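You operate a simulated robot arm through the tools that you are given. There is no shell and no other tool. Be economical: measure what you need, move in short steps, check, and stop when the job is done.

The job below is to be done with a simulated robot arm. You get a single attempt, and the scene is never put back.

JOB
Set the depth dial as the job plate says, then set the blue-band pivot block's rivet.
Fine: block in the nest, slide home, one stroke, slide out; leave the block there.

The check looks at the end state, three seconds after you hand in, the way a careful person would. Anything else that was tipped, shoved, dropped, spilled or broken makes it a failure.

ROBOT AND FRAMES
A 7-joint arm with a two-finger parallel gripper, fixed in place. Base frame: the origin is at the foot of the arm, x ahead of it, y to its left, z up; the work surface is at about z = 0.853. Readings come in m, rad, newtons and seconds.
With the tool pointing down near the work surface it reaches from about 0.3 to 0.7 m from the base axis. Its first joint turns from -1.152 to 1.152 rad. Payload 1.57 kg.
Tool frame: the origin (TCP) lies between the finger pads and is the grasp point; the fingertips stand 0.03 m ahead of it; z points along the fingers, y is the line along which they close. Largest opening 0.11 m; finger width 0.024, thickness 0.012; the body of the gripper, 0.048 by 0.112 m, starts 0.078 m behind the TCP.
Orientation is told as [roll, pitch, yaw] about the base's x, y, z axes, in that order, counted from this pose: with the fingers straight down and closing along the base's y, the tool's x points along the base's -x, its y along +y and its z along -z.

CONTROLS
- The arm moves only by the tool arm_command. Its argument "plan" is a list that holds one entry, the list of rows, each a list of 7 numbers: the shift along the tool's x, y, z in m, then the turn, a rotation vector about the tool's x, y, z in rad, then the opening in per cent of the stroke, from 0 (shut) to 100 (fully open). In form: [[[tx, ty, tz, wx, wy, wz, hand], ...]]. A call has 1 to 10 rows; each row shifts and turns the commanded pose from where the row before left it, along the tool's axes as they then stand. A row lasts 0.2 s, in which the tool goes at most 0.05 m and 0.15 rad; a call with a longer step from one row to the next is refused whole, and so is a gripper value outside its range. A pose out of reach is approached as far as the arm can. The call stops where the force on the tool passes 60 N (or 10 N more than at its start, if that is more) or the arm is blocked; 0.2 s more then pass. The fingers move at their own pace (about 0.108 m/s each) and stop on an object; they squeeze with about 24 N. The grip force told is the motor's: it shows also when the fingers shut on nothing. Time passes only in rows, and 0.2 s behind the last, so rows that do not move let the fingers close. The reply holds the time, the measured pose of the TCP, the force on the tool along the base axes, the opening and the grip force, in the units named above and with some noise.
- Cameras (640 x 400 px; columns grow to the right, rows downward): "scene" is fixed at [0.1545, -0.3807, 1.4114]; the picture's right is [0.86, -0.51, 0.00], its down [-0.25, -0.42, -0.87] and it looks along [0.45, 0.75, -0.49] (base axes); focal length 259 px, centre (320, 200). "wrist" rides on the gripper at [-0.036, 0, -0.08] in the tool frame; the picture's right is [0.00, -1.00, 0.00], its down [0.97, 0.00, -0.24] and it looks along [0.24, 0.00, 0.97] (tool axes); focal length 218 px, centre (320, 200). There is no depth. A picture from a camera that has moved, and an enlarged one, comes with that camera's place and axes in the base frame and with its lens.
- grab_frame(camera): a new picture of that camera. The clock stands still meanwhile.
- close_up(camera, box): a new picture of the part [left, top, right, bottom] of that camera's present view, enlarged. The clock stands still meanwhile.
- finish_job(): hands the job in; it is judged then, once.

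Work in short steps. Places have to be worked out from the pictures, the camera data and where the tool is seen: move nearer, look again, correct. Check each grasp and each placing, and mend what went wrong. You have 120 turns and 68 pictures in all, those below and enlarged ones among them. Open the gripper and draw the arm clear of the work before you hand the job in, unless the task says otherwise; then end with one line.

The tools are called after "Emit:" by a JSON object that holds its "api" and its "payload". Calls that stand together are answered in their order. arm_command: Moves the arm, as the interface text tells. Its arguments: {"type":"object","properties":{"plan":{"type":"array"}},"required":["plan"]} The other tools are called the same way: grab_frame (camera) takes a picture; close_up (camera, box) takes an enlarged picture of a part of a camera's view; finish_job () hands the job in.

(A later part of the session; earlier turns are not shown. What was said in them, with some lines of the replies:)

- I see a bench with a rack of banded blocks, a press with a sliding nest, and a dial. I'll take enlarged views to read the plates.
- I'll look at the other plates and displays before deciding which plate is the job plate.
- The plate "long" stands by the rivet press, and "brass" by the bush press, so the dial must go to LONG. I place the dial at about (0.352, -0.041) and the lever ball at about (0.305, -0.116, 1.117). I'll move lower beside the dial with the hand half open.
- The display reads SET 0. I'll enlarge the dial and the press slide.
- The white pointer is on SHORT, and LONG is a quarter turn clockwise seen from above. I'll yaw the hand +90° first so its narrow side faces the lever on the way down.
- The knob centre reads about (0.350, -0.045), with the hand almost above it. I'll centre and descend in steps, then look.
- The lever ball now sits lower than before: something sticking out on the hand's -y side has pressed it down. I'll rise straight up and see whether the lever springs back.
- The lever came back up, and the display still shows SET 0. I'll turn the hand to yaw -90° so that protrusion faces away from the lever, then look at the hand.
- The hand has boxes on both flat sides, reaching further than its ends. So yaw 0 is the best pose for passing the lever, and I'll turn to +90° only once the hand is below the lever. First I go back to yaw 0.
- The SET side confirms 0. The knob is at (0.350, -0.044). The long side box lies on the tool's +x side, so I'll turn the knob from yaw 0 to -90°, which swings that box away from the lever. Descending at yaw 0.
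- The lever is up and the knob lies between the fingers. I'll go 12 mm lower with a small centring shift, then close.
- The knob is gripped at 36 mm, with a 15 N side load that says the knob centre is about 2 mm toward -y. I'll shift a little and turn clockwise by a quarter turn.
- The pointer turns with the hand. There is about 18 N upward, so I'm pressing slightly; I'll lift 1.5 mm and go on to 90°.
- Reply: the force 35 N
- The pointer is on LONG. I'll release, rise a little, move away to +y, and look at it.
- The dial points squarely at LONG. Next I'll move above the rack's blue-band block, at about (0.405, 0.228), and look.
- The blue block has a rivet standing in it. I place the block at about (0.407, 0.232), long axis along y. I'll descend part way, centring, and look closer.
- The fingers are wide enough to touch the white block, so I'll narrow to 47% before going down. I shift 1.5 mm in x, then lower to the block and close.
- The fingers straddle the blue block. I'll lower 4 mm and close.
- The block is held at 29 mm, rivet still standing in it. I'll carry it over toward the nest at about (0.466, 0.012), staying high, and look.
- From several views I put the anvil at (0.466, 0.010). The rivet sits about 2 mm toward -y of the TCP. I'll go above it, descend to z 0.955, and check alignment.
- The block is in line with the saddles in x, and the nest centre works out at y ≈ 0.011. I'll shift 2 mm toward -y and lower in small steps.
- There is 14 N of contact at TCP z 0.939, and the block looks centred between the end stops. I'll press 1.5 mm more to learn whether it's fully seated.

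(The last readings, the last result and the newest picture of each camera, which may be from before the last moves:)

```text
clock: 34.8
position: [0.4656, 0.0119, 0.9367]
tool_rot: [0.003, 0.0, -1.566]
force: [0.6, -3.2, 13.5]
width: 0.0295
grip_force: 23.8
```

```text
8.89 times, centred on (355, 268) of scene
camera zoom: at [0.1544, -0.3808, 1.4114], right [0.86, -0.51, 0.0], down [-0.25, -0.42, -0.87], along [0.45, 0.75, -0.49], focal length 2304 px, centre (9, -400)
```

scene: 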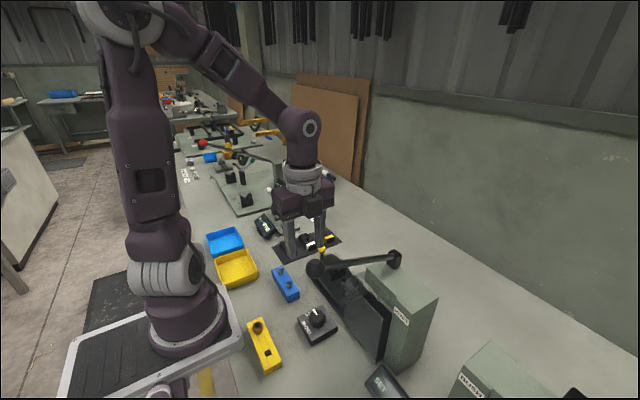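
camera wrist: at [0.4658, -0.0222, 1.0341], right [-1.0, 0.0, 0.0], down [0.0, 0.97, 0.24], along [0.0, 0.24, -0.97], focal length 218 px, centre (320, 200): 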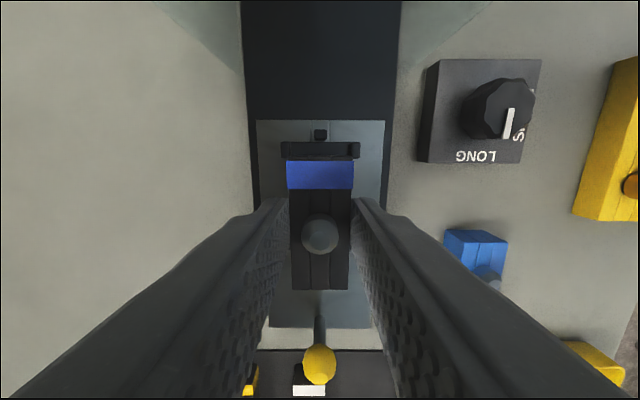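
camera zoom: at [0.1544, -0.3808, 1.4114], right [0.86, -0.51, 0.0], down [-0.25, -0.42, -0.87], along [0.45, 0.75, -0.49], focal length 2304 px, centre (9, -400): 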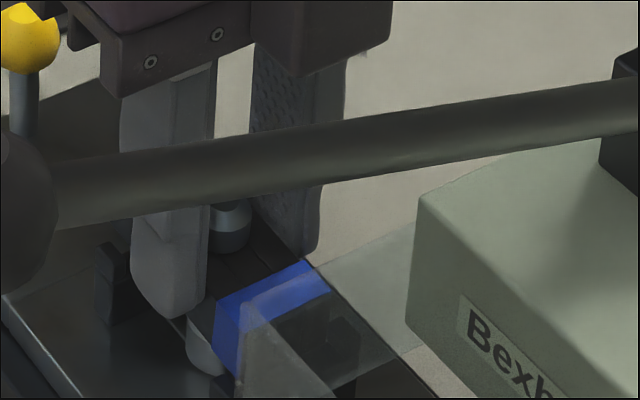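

The reading is ambiguous: z dropped 2.5 mm at the same force, so the block is likely supported and sliding in the pads. I'll open the fingers to let it settle, then rise and look.

Emit:
{"api": "arm_command", "payload": {"plan": [[[0, 0, 0, 0, 0, 0, 40], [0, 0, 0, 0, 0, 0, 40], [0, 0, -0.03, 0, 0, 0, 40], [0, 0, -0.04, 0, 0, 0, 40], [0.03, 0, -0.02, 0, 0, 0, 40], [0, 0, 0, 0, 0, 0, 40]]]}}

Emit:
{"api": "close_up", "payload": {"camera": "scene", "box": [310, 230, 390, 300]}}

Emit:
{"api": "close_up", "payload": {"camera": "wrist", "box": [230, 60, 410, 280]}}

```text
clock: 36.2
position: [0.4662, 0.0427, 1.0286]
tool_rot: [0.0, -0.002, -1.567]
force: [0.1, -0.1, 0.2]
width: 0.0439
grip_force: 0.0
```

```text
5.71 times, centred on (350, 265) of scene
camera zoom: at [0.1545, -0.3807, 1.4114], right [0.86, -0.51, 0.0], down [-0.25, -0.42, -0.87], along [0.45, 0.75, -0.49], focal length 1481 px, centre (149, -171)
```

zoom: 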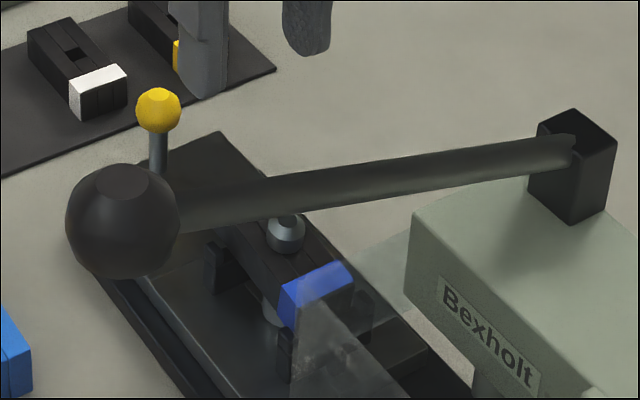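

```text
1.82 times, centred on (320, 170) of wrist
camera zoom: at [0.4653, 0.007, 1.1069], right [-1.0, 0.0, 0.0], down [0.0, 0.97, 0.24], along [0.0, 0.24, -0.97], focal length 397 px, centre (320, 254)
```

zoom: 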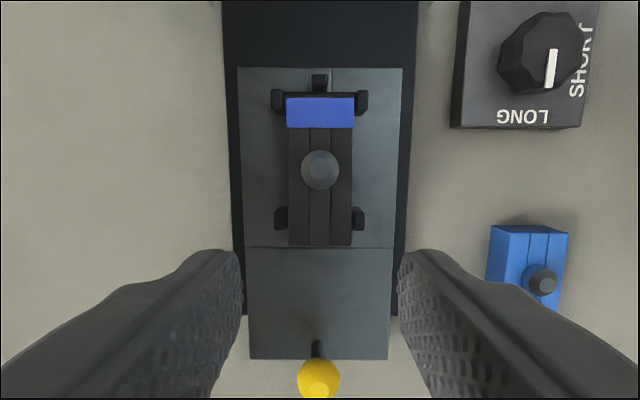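

Seen from above, the block sits about 4–5 mm too far toward +y, with its rear end propped on the rear stop post. I'll regrip it, lift slightly, move it 4.5 mm toward -y and set it down again.

Emit:
{"api": "arm_command", "payload": {"plan": [[[-0.0305, 0, 0.02, 0, 0, 0, 40], [0, 0, 0.04, 0, 0, 0, 40], [0, 0, 0.031, 0, 0, 0, 40], [0, 0, 0, 0, 0, 0, 15], [0, 0, 0, 0, 0, 0, 15], [0, 0, -0.008, 0, 0, 0, 15], [-0.0045, 0, 0, 0, 0, 0, 15], [0, 0, 0, 0, 0, 0, 15]]]}}

Emit:
{"api": "close_up", "payload": {"camera": "wrist", "box": [230, 100, 410, 320]}}

Emit:
{"api": "close_up", "payload": {"camera": "scene", "box": [310, 230, 390, 300]}}

```text
clock: 38.0
position: [0.4664, 0.0074, 0.9439]
tool_rot: [0.002, -0.002, -1.567]
force: [-1.0, -0.3, -1.1]
width: 0.0291
grip_force: 23.9
```

```text
1.82 times, centred on (320, 210) of wrist
camera zoom: at [0.4659, -0.0287, 1.0231], right [-1.0, 0.0, 0.0], down [0.0, 0.97, 0.24], along [0.0, 0.24, -0.97], focal length 397 px, centre (320, 182)
```

zoom: 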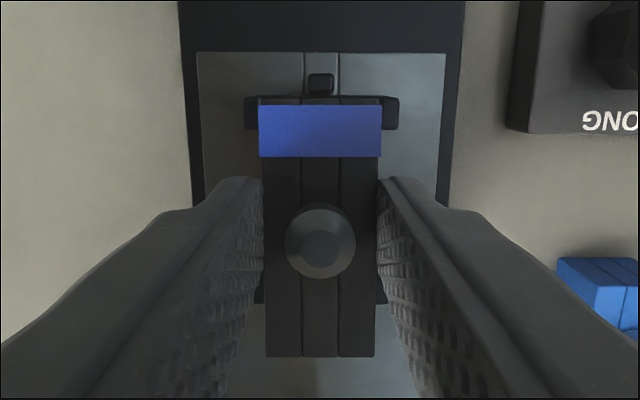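

```text
5.71 times, centred on (350, 265) of scene
camera zoom: at [0.1545, -0.3807, 1.4114], right [0.86, -0.51, 0.0], down [-0.25, -0.42, -0.87], along [0.45, 0.75, -0.49], focal length 1481 px, centre (149, -171)
```

zoom: 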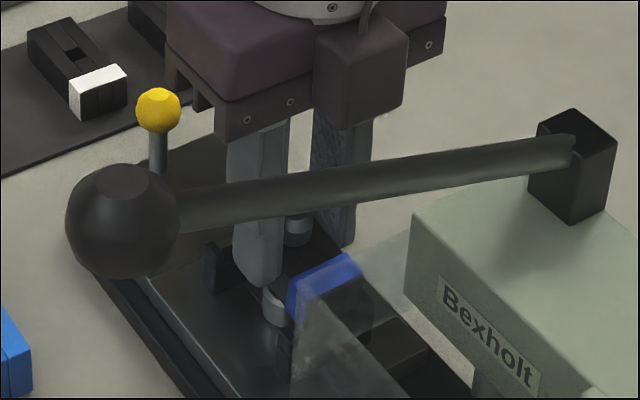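

The front gap to the stop is now only about 1 mm, so the ideal spot is about 2 mm back. I'll move +2 mm in y, lower in small steps, and see where contact comes.

Emit:
{"api": "arm_command", "payload": {"plan": [[[0.002, 0, 0.003, 0, 0, 0, 15], [0, 0, 0.003, 0, 0, 0, 15], [0, 0, 0.002, 0, 0, 0, 15], [0, 0, 0, 0, 0, 0, 15]]]}}

```text
clock: 39.0
position: [0.465, 0.009, 0.9354]
tool_rot: [0.0, -0.001, -1.568]
force: [-1.4, 0.1, 4.7]
width: 0.0294
grip_force: 24.3
```

Emit:
{"api": "arm_command", "payload": {"plan": [[[0, 0, 0.002, 0, 0, 0, 15], [0, 0, 0, 0, 0, 0, 15]]]}}

Emit:
{"api": "close_up", "payload": {"camera": "scene", "box": [330, 245, 380, 290]}}

```text
clock: 39.6
position: [0.4645, 0.0089, 0.934]
tool_rot: [0.0, 0.0, -1.567]
force: [-3.6, 1.1, 17.7]
width: 0.0294
grip_force: 23.9
```

```text
8.89 times, centred on (355, 268) of scene
camera zoom: at [0.1542, -0.3808, 1.4115], right [0.86, -0.51, 0.0], down [-0.25, -0.42, -0.87], along [0.45, 0.75, -0.49], focal length 2304 px, centre (9, -400)
```

zoom: 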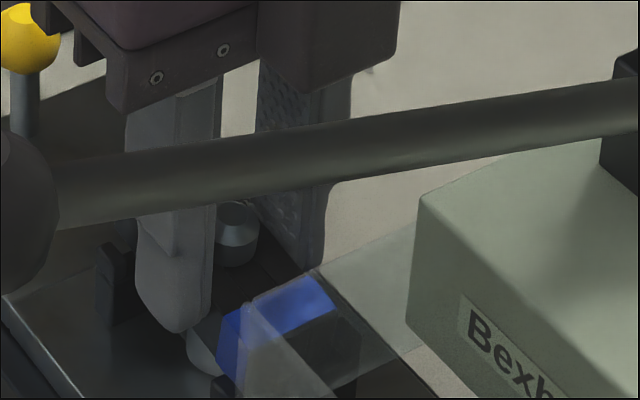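

The block is now lower and sits in firm contact at 17.7 N. I'll release, rise, and inspect from above.

Emit:
{"api": "arm_command", "payload": {"plan": [[[0, 0, 0, 0, 0, 0, 40], [0, 0, 0, 0, 0, 0, 40], [0, 0, -0.03, 0, 0, 0, 40], [0, 0, -0.04, 0, 0, 0, 40], [0.033, 0, -0.022, 0, 0, 0, 40], [0, 0, 0, 0, 0, 0, 40]]]}}

Emit:
{"api": "close_up", "payload": {"camera": "wrist", "box": [230, 60, 410, 280]}}

Emit:
{"api": "close_up", "payload": {"camera": "scene", "box": [330, 245, 380, 290]}}

```text
clock: 41.0
position: [0.466, 0.0438, 1.0257]
tool_rot: [0.0, -0.001, -1.568]
force: [0.1, -0.2, -0.8]
width: 0.0438
grip_force: 0.1
```

```text
1.82 times, centred on (320, 170) of wrist
camera zoom: at [0.4659, 0.0072, 1.1052], right [-1.0, 0.0, 0.0], down [0.0, 0.97, 0.24], along [0.0, 0.24, -0.97], focal length 397 px, centre (320, 254)
```

zoom: 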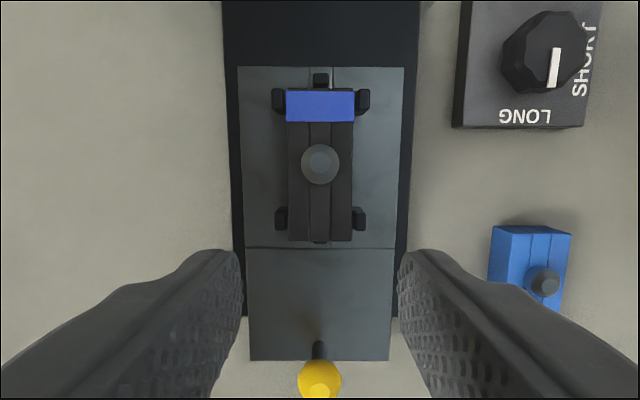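

```text
8.89 times, centred on (355, 268) of scene
camera zoom: at [0.1545, -0.3807, 1.4114], right [0.86, -0.51, 0.0], down [-0.25, -0.42, -0.87], along [0.45, 0.75, -0.49], focal length 2304 px, centre (9, -400)
```

zoom: 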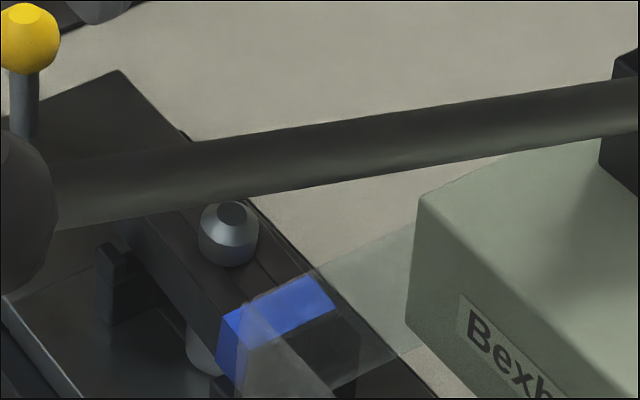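

The block is now between both stop posts and between the horns, level. The slide knob is at about (0.465, 0.124, 0.917), so I'll close the fingers and go down behind it (+y side) to push the slide toward -y.

Emit:
{"api": "arm_command", "payload": {"plan": [[[0.042, 0, 0, 0, 0, 0, 0], [0.042, 0, 0, 0, 0, 0, 0], [0.042, 0, 0, 0, 0, 0, 0], [0, 0, 0.04, 0, 0, 0, 0], [0, 0, 0.04, 0, 0, 0, 0], [0, 0, 0.018, 0, 0, 0, 0], [0, 0, 0, 0, 0, 0, 0]]]}}

Emit:
{"api": "close_up", "payload": {"camera": "scene", "box": [270, 190, 390, 310]}}

Emit:
{"api": "grab_frame", "payload": {"camera": "wrist"}}

```text
clock: 42.6
position: [0.4662, 0.1675, 0.9284]
tool_rot: [0.002, -0.001, -1.567]
force: [-0.1, -1.0, -0.2]
width: 0.0
grip_force: 21.2
```

```text
3.33 times, centred on (330, 250) of scene
camera zoom: at [0.1545, -0.3807, 1.4114], right [0.86, -0.51, 0.0], down [-0.25, -0.42, -0.87], along [0.45, 0.75, -0.49], focal length 864 px, centre (287, 33)
```

zoom: 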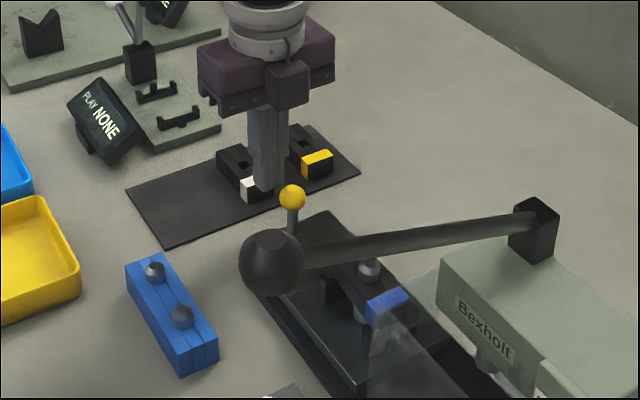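

```text
15 pictures are left
camera wrist: at [0.4659, 0.1321, 1.0068], right [-1.0, 0.0, 0.0], down [0.0, 0.97, 0.24], along [0.0, 0.24, -0.97], focal length 218 px, centre (320, 200)
```

wrist: 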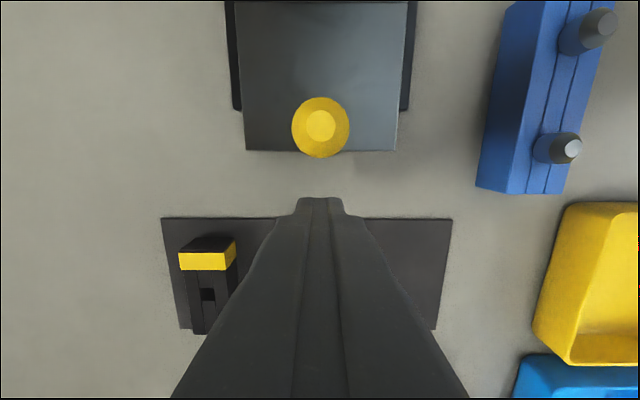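

The fingers stand 2 cm behind the knob, in line in x. I'll push toward -y slowly and watch the force.

Emit:
{"api": "arm_command", "payload": {"plan": [[[-0.012, 0, 0, 0, 0, 0, 0], [-0.012, 0, 0, 0, 0, 0, 0], [-0.012, 0, 0, 0, 0, 0, 0], [-0.012, 0, 0, 0, 0, 0, 0], [-0.012, 0, 0, 0, 0, 0, 0], [-0.012, 0, 0, 0, 0, 0, 0], [-0.012, 0, 0, 0, 0, 0, 0], [-0.012, 0, 0, 0, 0, 0, 0], [0, 0, 0, 0, 0, 0, 0]]]}}

Emit:
{"api": "close_up", "payload": {"camera": "scene", "box": [290, 200, 430, 330]}}

```text
clock: 44.6
position: [0.4641, 0.0701, 0.9269]
tool_rot: [0.0, -0.001, -1.568]
force: [-0.1, 0.7, -0.2]
width: 0.0001
grip_force: 21.3
```

```text
3.08 times, centred on (360, 265) of scene
camera zoom: at [0.1545, -0.3807, 1.4114], right [0.86, -0.51, 0.0], down [-0.25, -0.42, -0.87], along [0.45, 0.75, -0.49], focal length 798 px, centre (197, 0)
```

zoom: 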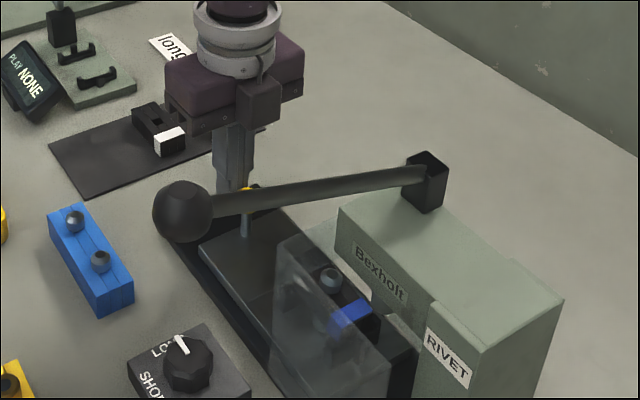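

The slide and block move smoothly with almost no force. I'll keep pushing until the home stop shows in the force.

Emit:
{"api": "arm_command", "payload": {"plan": [[[-0.01, 0, 0, 0, 0, 0, 0], [-0.01, 0, 0, 0, 0, 0, 0], [-0.01, 0, 0, 0, 0, 0, 0], [-0.008, 0, 0, 0, 0, 0, 0], [-0.006, 0, 0, 0, 0, 0, 0], [0, 0, 0, 0, 0, 0, 0]]]}}

```text
clock: 46.0
position: [0.4661, 0.0282, 0.9279]
tool_rot: [0.0, -0.001, -1.566]
force: [0.3, 0.5, 1.3]
width: 0.0
grip_force: 21.3
```

Emit:
{"api": "arm_command", "payload": {"plan": [[[-0.005, 0, 0, 0, 0, 0, 0], [-0.005, 0, 0, 0, 0, 0, 0], [0, 0, 0, 0, 0, 0, 0]]]}}

Emit:
{"api": "close_up", "payload": {"camera": "scene", "box": [290, 200, 430, 330]}}

```text
clock: 46.8
position: [0.4655, 0.0187, 0.9275]
tool_rot: [0.0, 0.0, -1.568]
force: [0.4, 1.9, -0.8]
width: 0.0
grip_force: 21.7
```

```text
3.08 times, centred on (360, 265) of scene
camera zoom: at [0.1545, -0.3807, 1.4114], right [0.86, -0.51, 0.0], down [-0.25, -0.42, -0.87], along [0.45, 0.75, -0.49], focal length 798 px, centre (197, 0)
```

zoom: 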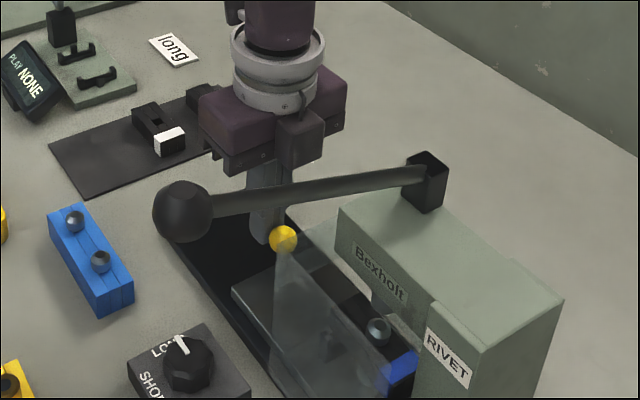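

Emit:
{"api": "arm_command", "payload": {"plan": [[[-0.004, 0, 0, 0, 0, 0, 0], [-0.004, 0, 0, 0, 0, 0, 0], [-0.003, 0, 0, 0, 0, 0, 0], [0, 0, 0, 0, 0, 0, 0]]]}}

```text
clock: 47.5
position: [0.4656, 0.0182, 0.9268]
tool_rot: [0.0, 0.014, -1.56]
force: [-1.1, 12.0, -0.2]
width: 0.0
grip_force: 21.3
stopped in row 3: the force on the tool passed its limit (the readings are from after the stop); the commanded pose is now the measured one
```

The push ended on a firm stop at TCP y 0.018, a slide travel of about 128 mm, which puts the anvil under the ram (about y -0.117). I'll back off, rise, and go over the lever ball at about (0.305, -0.116, 1.118).

Emit:
{"api": "arm_command", "payload": {"plan": [[[0.03, 0, 0, 0, 0, 0, 0], [0, 0, -0.045, 0, 0, 0, 0], [0, 0, -0.045, 0, 0, 0, 0], [0, 0, -0.045, 0, 0, 0, 0], [0, 0, -0.045, 0, 0, 0, 0], [0, 0, -0.045, 0, 0, 0, 0], [0, 0, -0.045, 0, 0, 0, 0], [0, 0, -0.045, 0, 0, 0, 0], [0, 0, 0, 0, 0, 0, 0]]]}}

Emit:
{"api": "arm_command", "payload": {"plan": [[[-0.0328, -0.0321, 0, 0, 0, 0, 0], [-0.0328, -0.0321, 0, 0, 0, 0, 0], [-0.0328, -0.0321, 0, 0, 0, 0, 0], [-0.0328, -0.0321, 0, 0, 0, 0, 0], [-0.0328, -0.0321, 0, 0, 0, 0, 0], [0, 0, 0, 0, 0, 0, 0], [0, 0, 0, 0, 0, 0, 0]]]}}

Emit:
{"api": "grab_frame", "payload": {"camera": "wrist"}}

```text
clock: 49.5
position: [0.4656, 0.0417, 1.2433]
tool_rot: [-0.001, 0.013, -1.56]
force: [0.2, 0.4, -0.8]
width: 0.0001
grip_force: 21.3
```

```text
clock: 51.1
position: [0.3055, -0.1247, 1.2408]
tool_rot: [-0.001, 0.012, -1.56]
force: [-0.2, -0.3, -0.3]
width: 0.0003
grip_force: 21.7
```

```text
12 pictures are left
camera wrist: at [0.3067, -0.1597, 1.3194], right [-1.0, -0.01, 0.0], down [-0.01, 0.97, 0.25], along [0.0, 0.25, -0.97], focal length 218 px, centre (320, 200)
```

wrist: 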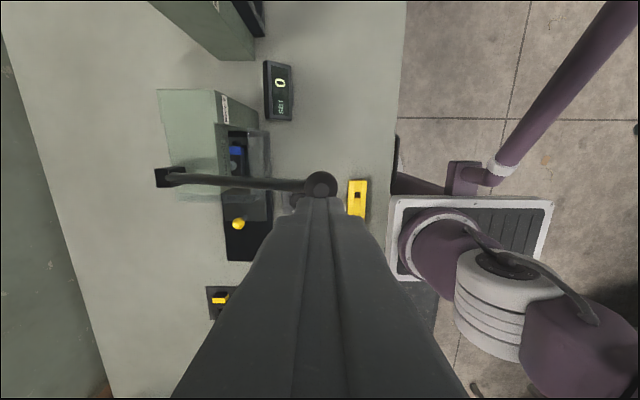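

The ball is straight below the fingers at about (0.306, -0.123). I'll go down to just above its top and press it to horizontal, watching force.

Emit:
{"api": "arm_command", "payload": {"plan": [[[0.0025, -0.002, 0.035, 0, 0, 0, 0], [0, 0, 0.035, 0, 0, 0, 0], [0, 0, 0.015, 0, 0, 0, 0], [0, 0, 0.015, 0, 0, 0, 0], [0, 0, 0.015, 0, 0, 0, 0], [0, 0, 0.015, 0, 0, 0, 0], [0, 0, 0, 0, 0, 0, 0]]]}}

Emit:
{"api": "close_up", "payload": {"camera": "scene", "box": [240, 180, 440, 400]}}

```text
clock: 52.7
position: [0.3045, -0.1194, 1.1114]
tool_rot: [0.0, 0.012, -1.56]
force: [-0.6, -0.4, 2.4]
width: 0.0001
grip_force: 21.2
```

```text
1.82 times, centred on (340, 290) of scene
camera zoom: at [0.1545, -0.3808, 1.4114], right [0.86, -0.51, 0.0], down [-0.25, -0.42, -0.87], along [0.45, 0.75, -0.49], focal length 471 px, centre (284, 36)
```

zoom: 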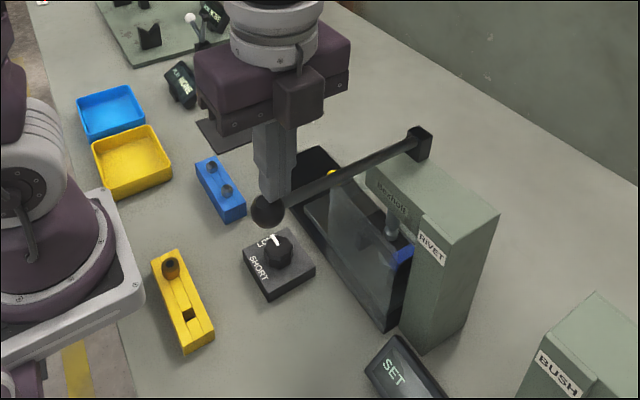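

The ball follows the fingers and the ram is coming down over the rivet. I'll press further along the arc in smaller steps.

Emit:
{"api": "arm_command", "payload": {"plan": [[[0, 0, 0.012, 0, 0, 0, 0], [0, 0.001, 0.012, 0, 0, 0, 0], [0, 0.001, 0.012, 0, 0, 0, 0], [0, 0.001, 0.012, 0, 0, 0, 0], [0, 0, 0, 0, 0, 0, 0]]]}}

```text
clock: 53.7
position: [0.3057, -0.1191, 1.0676]
tool_rot: [0.004, 0.008, -1.561]
force: [-14.9, 4.6, 55.4]
width: 0.0002
grip_force: 21.4
stopped in row 5: the force on the tool passed its limit (the readings are from after the stop); the commanded pose is now the measured one
```

Force rose to 55 N at ball height about 1.02: that's either the rivet forming or the end stop. I'll check the ram and display.

Emit:
{"api": "close_up", "payload": {"camera": "scene", "box": [300, 220, 440, 400]}}

Emit:
{"api": "arm_command", "payload": {"plan": [[[0, 0, 0, 0, 0, 0, 0]]]}}

```text
2.22 times, centred on (370, 310) of scene
camera zoom: at [0.1536, -0.3803, 1.4116], right [0.86, -0.51, 0.0], down [-0.25, -0.42, -0.87], along [0.45, 0.75, -0.49], focal length 576 px, centre (209, -44)
```

zoom: 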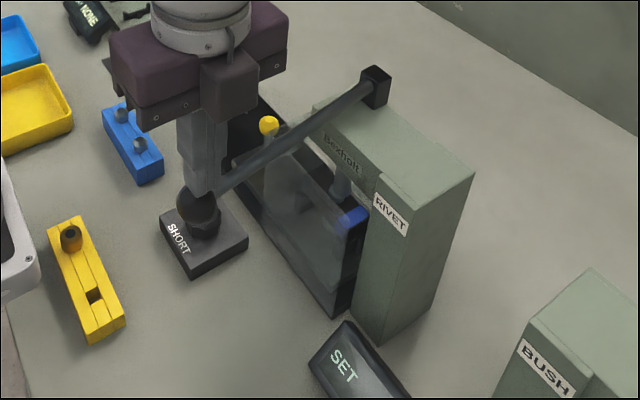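

```text
clock: 54.1
position: [0.3072, -0.1203, 1.0666]
tool_rot: [0.005, 0.01, -1.56]
force: [-11.4, 2.4, 44.6]
width: 0.0
grip_force: 21.9
```

Force relaxed to 45 N. I'll press a few mm more to see whether it yields or is a hard stop.

Emit:
{"api": "arm_command", "payload": {"plan": [[[0, 0, 0.002, 0, 0, 0, 0], [0, 0, 0.002, 0, 0, 0, 0], [0, 0, 0.002, 0, 0, 0, 0], [0, 0, 0.002, 0, 0, 0, 0], [0, 0, 0.002, 0, 0, 0, 0], [0, 0, 0, 0, 0, 0, 0]]]}}

```text
clock: 54.5
position: [0.3068, -0.1203, 1.0663]
tool_rot: [0.005, 0.009, -1.559]
force: [-10.1, 5.0, 40.4]
width: 0.0
grip_force: 21.5
stopped in row 1: the force on the tool passed its limit (the readings are from after the stop); the commanded pose is now the measured one
```

It behaves like a hard stop (z unchanged). Before letting the lever up, I'll read the display with the wrist camera.

Emit:
{"api": "grab_frame", "payload": {"camera": "wrist"}}

```text
9 pictures are left
camera wrist: at [0.3077, -0.1554, 1.1459], right [-1.0, -0.01, -0.01], down [-0.01, 0.97, 0.25], along [0.0, 0.25, -0.97], focal length 218 px, centre (320, 200)
```

wrist: 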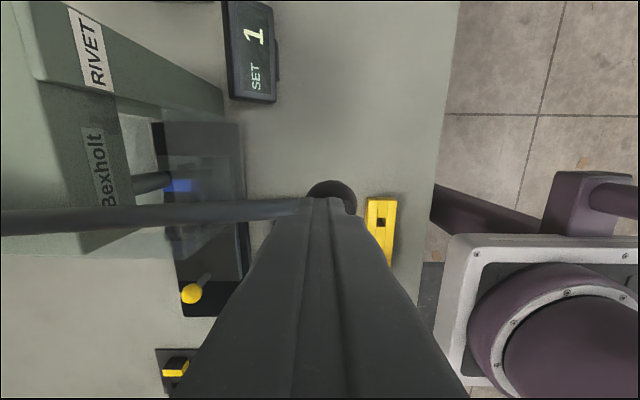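

The display now shows SET 1, so the stroke is done. I'll raise slowly so the lever follows up, then go back over the slide knob.

Emit:
{"api": "arm_command", "payload": {"plan": [[[0, 0, -0.012, 0, 0, 0, 0], [0, 0, -0.015, 0, 0, 0, 0], [0, 0, -0.015, 0, 0, 0, 0], [0, 0, -0.015, 0, 0, 0, 0], [0, 0, -0.02, 0, 0, 0, 0], [0, 0, -0.02, 0, 0, 0, 0], [0, 0, -0.04, 0, 0, 0, 0], [0, 0, -0.045, 0, 0, 0, 0], [0, 0, 0, 0, 0, 0, 0]]]}}

Emit:
{"api": "arm_command", "payload": {"plan": [[[0.028, 0.0316, 0, 0, 0, 0, 35], [0.028, 0.0316, 0, 0, 0, 0, 35], [0.028, 0.0316, 0, 0, 0, 0, 35], [0.028, 0.0316, 0, 0, 0, 0, 35], [0.028, 0.0316, 0, 0, 0, 0, 35], [0, 0, 0, 0, 0, 0, 35], [0, 0, 0.045, 0, 0, 0, 35], [0, 0, 0.045, 0, 0, 0, 35], [0, 0, 0.045, 0, 0, 0, 35], [0, 0, 0, 0, 0, 0, 35]]]}}

Emit:
{"api": "grab_frame", "payload": {"camera": "wrist"}}

```text
clock: 56.5
position: [0.3065, -0.1194, 1.2485]
tool_rot: [0.006, 0.009, -1.56]
force: [0.4, 0.3, 0.6]
width: 0.0
grip_force: 21.3
```

```text
clock: 58.7
position: [0.465, 0.0231, 1.1143]
tool_rot: [0.006, 0.009, -1.561]
force: [0.2, -0.1, -0.1]
width: 0.0385
grip_force: 0.1
```

```text
8 pictures are left
camera wrist: at [0.4652, -0.0129, 1.193], right [-1.0, -0.01, 0.0], down [-0.01, 0.97, 0.25], along [0.0, 0.25, -0.97], focal length 218 px, centre (320, 200)
```

wrist: 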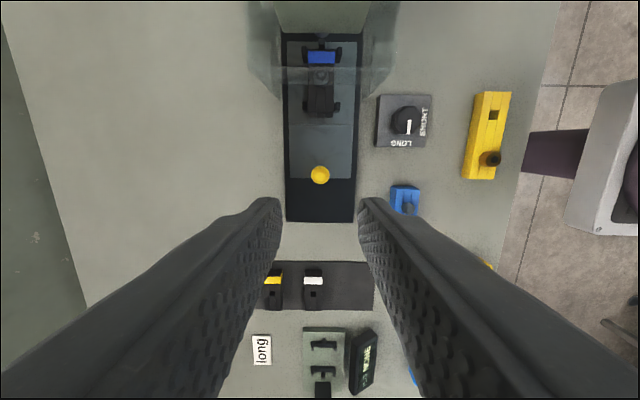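

The knob appears nearer than I expected, at about y 0.02. I'll confirm with the scene camera before grasping it.

Emit:
{"api": "close_up", "payload": {"camera": "scene", "box": [290, 200, 430, 330]}}

```text
3.08 times, centred on (360, 265) of scene
camera zoom: at [0.1545, -0.3807, 1.4114], right [0.86, -0.51, 0.0], down [-0.25, -0.42, -0.87], along [0.45, 0.75, -0.49], focal length 798 px, centre (197, 0)
```

zoom: 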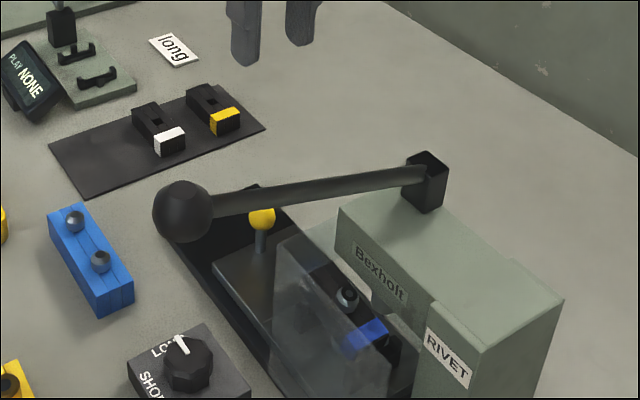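

The knob is at about (0.465, 0.026); the slide has come out a bit by itself and the rivet looks flattened. I'll lower the open fingers around the knob and close on it.

Emit:
{"api": "arm_command", "payload": {"plan": [[[0.003, 0, 0.04, 0, 0, 0, 35], [0, 0, 0.04, 0, 0, 0, 35], [0, 0, 0.04, 0, 0, 0, 35], [0, 0, 0.04, 0, 0, 0, 35], [0, 0, 0.025, 0, 0, 0, 35], [0, 0, 0, 0, 0, 0, 35], [0, 0, 0, 0, 0, 0, 5], [0, 0, 0, 0, 0, 0, 5], [0, 0, 0, 0, 0, 0, 5]]]}}

```text
clock: 60.7
position: [0.465, 0.0271, 0.9291]
tool_rot: [0.002, 0.008, -1.56]
force: [1.2, -0.3, -15.5]
width: 0.0226
grip_force: 35.3
```

The knob is gripped (23 mm). I'll pull the slide out toward +y until it stops.

Emit:
{"api": "arm_command", "payload": {"plan": [[[0.01, 0, 0, 0, 0, 0, 5], [0.012, 0, 0, 0, 0, 0, 5], [0.012, 0, 0, 0, 0, 0, 5], [0.012, 0, 0, 0, 0, 0, 5], [0.012, 0, 0, 0, 0, 0, 5], [0.012, 0, 0, 0, 0, 0, 5], [0.012, 0, 0, 0, 0, 0, 5], [0.008, 0, 0, 0, 0, 0, 5], [0.006, 0, 0, 0, 0, 0, 5], [0, 0, 0, 0, 0, 0, 5]]]}}

```text
clock: 62.9
position: [0.4648, 0.1221, 0.9308]
tool_rot: [0.005, 0.009, -1.56]
force: [13.9, 0.7, -7.5]
width: 0.0225
grip_force: 35.5
```

Emit:
{"api": "arm_command", "payload": {"plan": [[[0.003, 0, 0, 0, 0, 0, 5], [0.003, 0, 0, 0, 0, 0, 5], [0.003, 0, 0, 0, 0, 0, 5], [0, 0, 0, 0, 0, 0, 5]]]}}

Emit:
{"api": "grab_frame", "payload": {"camera": "wrist"}}

```text
clock: 63.9
position: [0.466, 0.1298, 0.9304]
tool_rot: [0.007, 0.006, -1.561]
force: [21.7, -22.3, -0.1]
width: 0.023
grip_force: 35.0
```

```text
6 pictures are left
camera wrist: at [0.4652, 0.0941, 1.0097], right [-1.0, -0.01, -0.01], down [-0.01, 0.97, 0.25], along [0.0, 0.25, -0.97], focal length 218 px, centre (320, 200)
```

wrist: 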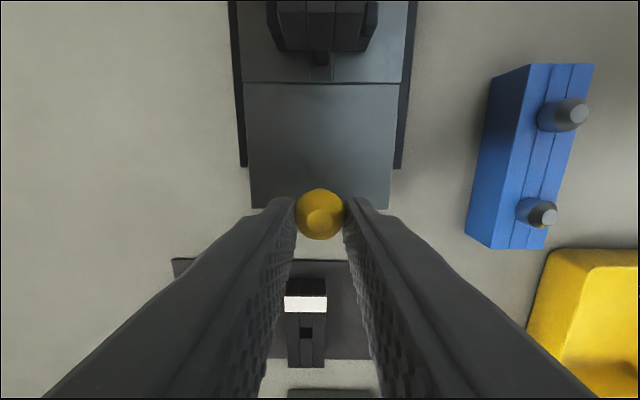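

A 22 N pull-back says the slide is against its outer stop. I'll ease 2 mm, open, rise clear and back off toward +y to look at the block.

Emit:
{"api": "arm_command", "payload": {"plan": [[[-0.002, 0, 0, 0, 0, 0, 5], [0, 0, 0, 0, 0, 0, 35], [0, 0, 0, 0, 0, 0, 35], [0, 0, -0.03, 0, 0, 0, 35], [0, 0, -0.04, 0, 0, 0, 35], [0, 0, -0.04, 0, 0, 0, 35], [-0.04, 0, 0, 0, 0, 0, 35], [-0.04, 0, 0, 0, 0, 0, 35], [0, 0, 0, 0, 0, 0, 35]]]}}

Emit:
{"api": "close_up", "payload": {"camera": "wrist", "box": [230, 60, 430, 260]}}

Emit:
{"api": "grab_frame", "payload": {"camera": "scene"}}

```text
clock: 65.9
position: [0.4644, 0.0495, 1.0385]
tool_rot: [0.005, 0.009, -1.56]
force: [0.6, 0.0, 0.5]
width: 0.0387
grip_force: 0.0
```

```text
2.00 times, centred on (330, 160) of wrist
camera zoom: at [0.4654, 0.012, 1.1182], right [-1.0, -0.01, -0.01], down [-0.01, 0.97, 0.25], along [0.0, 0.25, -0.97], focal length 436 px, centre (300, 280)
```

zoom: 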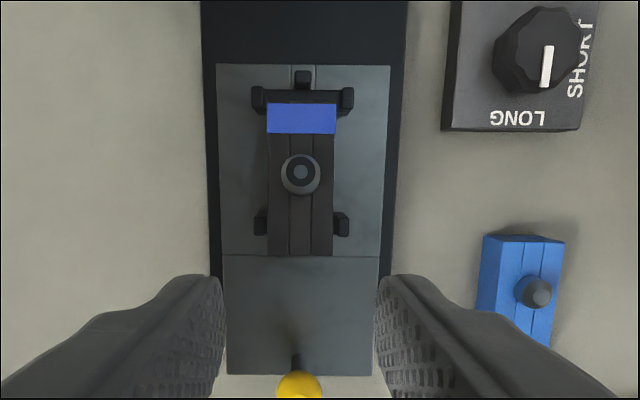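

```text
4 pictures are left
```

scene: 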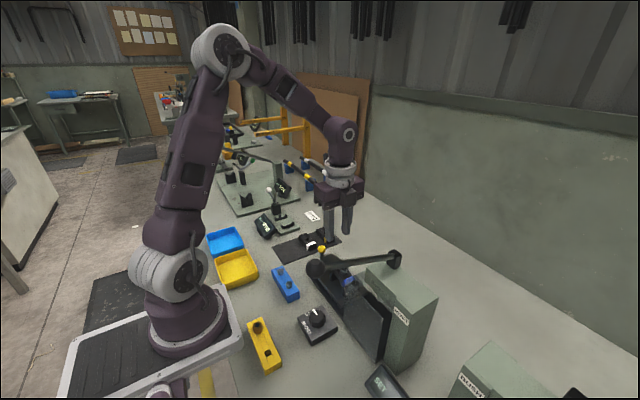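

The rivet is set, but during the pull-out the block slid about 5.5 mm toward +y, back over the rear stop. I'll regrip it, lift 1 cm, shift 5.5 mm toward -y, and lower it.

Emit:
{"api": "arm_command", "payload": {"plan": [[[-0.0365, 0.0005, 0.02, 0, 0, 0, 40], [0, 0, 0.04, 0, 0, 0, 40], [0, 0, 0.04, 0, 0, 0, 40], [0, 0, 0.002, 0, 0, 0, 40], [0, 0, 0, 0, 0, 0, 15], [0, 0, 0, 0, 0, 0, 15], [0, 0, -0.01, 0, 0, 0, 15], [-0.0055, 0, 0, 0, 0, 0, 15], [0, 0, 0.006, 0, 0, 0, 15], [0, 0, 0, 0, 0, 0, 15]]]}}

Emit:
{"api": "arm_command", "payload": {"plan": [[[0, 0, 0.003, 0, 0, 0, 15], [0, 0, 0, 0, 0, 0, 15]]]}}

Emit:
{"api": "arm_command", "payload": {"plan": [[[0, 0, 0.002, 0, 0, 0, 15], [0, 0, 0, 0, 0, 0, 15]]]}}

```text
clock: 68.1
position: [0.4668, 0.0084, 0.9428]
tool_rot: [0.006, 0.009, -1.56]
force: [0.1, -0.6, -0.3]
width: 0.0292
grip_force: 23.6
```

```text
clock: 68.7
position: [0.4663, 0.0078, 0.941]
tool_rot: [0.005, 0.009, -1.561]
force: [-1.7, 1.4, 13.3]
width: 0.0293
grip_force: 23.6
```

```text
clock: 69.3
position: [0.4643, 0.0072, 0.9365]
tool_rot: [0.005, 0.008, -1.561]
force: [2.1, 1.5, 13.8]
width: 0.0293
grip_force: 23.8
```

Emit:
{"api": "arm_command", "payload": {"plan": [[[0, 0, 0.002, 0, 0, 0, 15], [0, 0, 0, 0, 0, 0, 15]]]}}

Emit:
{"api": "close_up", "payload": {"camera": "wrist", "box": [230, 100, 410, 320]}}

```text
clock: 69.9
position: [0.4663, 0.0072, 0.9352]
tool_rot: [0.006, 0.009, -1.559]
force: [2.6, 0.9, 13.5]
width: 0.0294
grip_force: 24.0
```

```text
1.82 times, centred on (320, 210) of wrist
camera zoom: at [0.4663, -0.0289, 1.014], right [-1.0, -0.01, -0.01], down [-0.01, 0.97, 0.25], along [0.0, 0.25, -0.97], focal length 397 px, centre (320, 182)
```

zoom: 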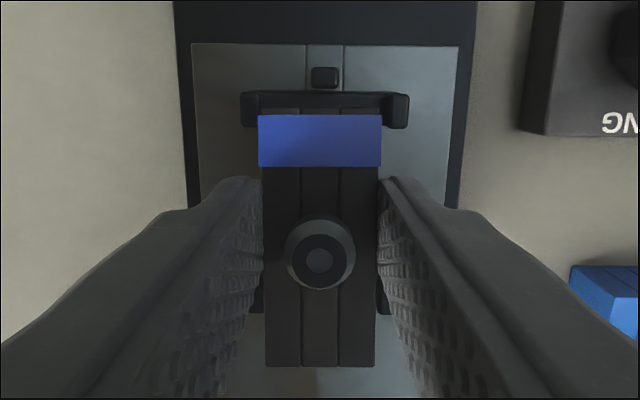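

The front gap to the stop is still about 5 mm, so the block needs about 3 mm more toward -y, and 1 mm in x. I'll lift 8 mm, shift and lower again.

Emit:
{"api": "arm_command", "payload": {"plan": [[[0, 0, -0.008, 0, 0, 0, 15], [-0.003, -0.0012, 0, 0, 0, 0, 15], [0, 0, 0.004, 0, 0, 0, 15], [0, 0, 0.002, 0, 0, 0, 15], [0, 0, 0, 0, 0, 0, 15]]]}}

Emit:
{"api": "arm_command", "payload": {"plan": [[[0, 0, 0.003, 0, 0, 0, 15], [0, 0, 0, 0, 0, 0, 15]]]}}

Emit:
{"api": "arm_command", "payload": {"plan": [[[0, 0, 0.003, 0, 0, 0, 15], [0, 0, 0, 0, 0, 0, 15]]]}}

```text
clock: 71.1
position: [0.4649, 0.0046, 0.9361]
tool_rot: [0.004, 0.01, -1.56]
force: [-0.9, 0.1, -0.5]
width: 0.0292
grip_force: 23.2
```

```text
clock: 71.7
position: [0.4647, 0.0044, 0.933]
tool_rot: [0.006, 0.009, -1.56]
force: [-0.1, 1.2, 13.6]
width: 0.0294
grip_force: 24.4
```

```text
clock: 72.3
position: [0.4647, 0.0035, 0.9299]
tool_rot: [0.005, 0.008, -1.56]
force: [0.5, 0.4, 17.7]
width: 0.0294
grip_force: 23.9
```

Force rose to 17.7 N like the earlier good seating, and the contact is lower. I'll release, rise and look.

Emit:
{"api": "arm_command", "payload": {"plan": [[[0, 0, 0, 0, 0, 0, 40], [0, 0, 0, 0, 0, 0, 40], [0, 0, -0.03, 0, 0, 0, 40], [0, 0, -0.04, 0, 0, 0, 40], [0.04, 0, -0.026, 0, 0, 0, 40], [0, 0, 0, 0, 0, 0, 40]]]}}

Emit:
{"api": "close_up", "payload": {"camera": "wrist", "box": [230, 60, 410, 280]}}

```text
clock: 73.7
position: [0.464, 0.0436, 1.0272]
tool_rot: [0.004, 0.008, -1.56]
force: [-0.5, 0.3, -0.7]
width: 0.0439
grip_force: 0.1
```

```text
1.82 times, centred on (320, 170) of wrist
camera zoom: at [0.4644, 0.0073, 1.1069], right [-1.0, -0.01, 0.0], down [-0.01, 0.97, 0.25], along [0.0, 0.25, -0.97], focal length 397 px, centre (320, 254)
```

zoom: 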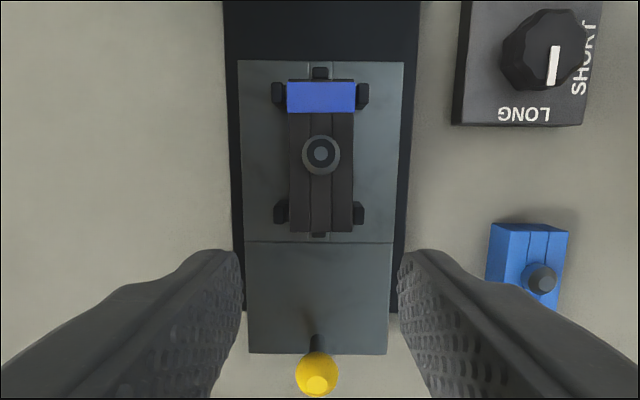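

The block now sits between both stop posts and all four horns, with the rivet set, the slide out and the dial on LONG. I'll open up, rise clear, and do one final scene check.

Emit:
{"api": "arm_command", "payload": {"plan": [[[0, 0, -0.045, 0, 0, 0, 60], [0.02, 0, -0.045, 0, 0, 0, 60], [0.02, 0, -0.045, 0, 0, 0, 60], [0.02, 0, -0.045, 0, 0, 0, 60], [0, 0, 0, 0, 0, 0, 60]]]}}

Emit:
{"api": "grab_frame", "payload": {"camera": "wrist"}}

Emit:
{"api": "close_up", "payload": {"camera": "scene", "box": [200, 200, 440, 400]}}

```text
clock: 74.9
position: [0.4621, 0.1028, 1.2083]
tool_rot: [0.005, 0.008, -1.56]
force: [0.6, -0.7, -0.2]
width: 0.0659
grip_force: 0.0
```

```text
1 pictures are left
camera wrist: at [0.4628, 0.0663, 1.2872], right [-1.0, -0.01, 0.0], down [-0.01, 0.97, 0.25], along [0.0, 0.25, -0.97], focal length 218 px, centre (320, 200)
```

wrist: 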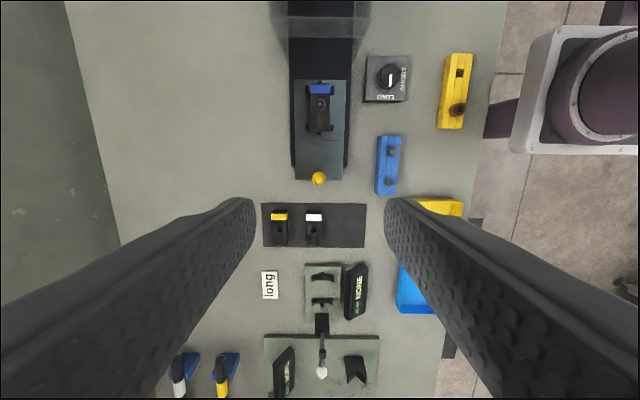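

```text
2.00 times, centred on (320, 300) of scene
camera zoom: at [0.1545, -0.3807, 1.4114], right [0.86, -0.51, 0.0], down [-0.25, -0.42, -0.87], along [0.45, 0.75, -0.49], focal length 518 px, centre (320, 0)
```

zoom: 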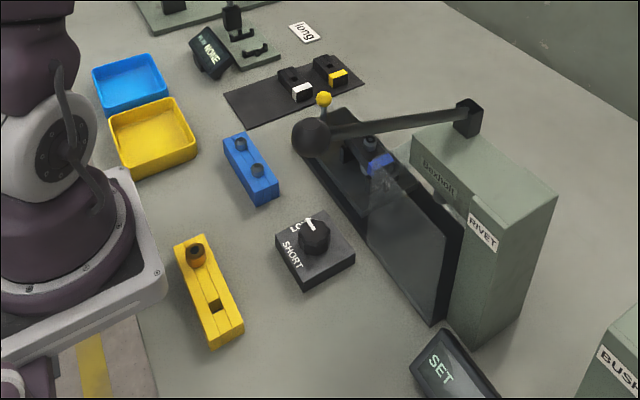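

Everything is in place: the block is in the nest, the slide is out, the lever is up, the dial is on LONG and the other parts are undisturbed. Handing in.

Emit:
{"api": "finish_job", "payload": {}}

```text
The job is handed in.
```

The depth dial is on LONG and the blue-band block's rivet is set: one stroke with the block in (counter reads SET 1), slide pulled out, block left in the nest. Early on the hand bumped the lever and pressed it partway with the nest empty; it sprang back and the counter stayed at 0. The block also slid over its rear stop on the pull-out, so I lifted it and reseated it between the stops.
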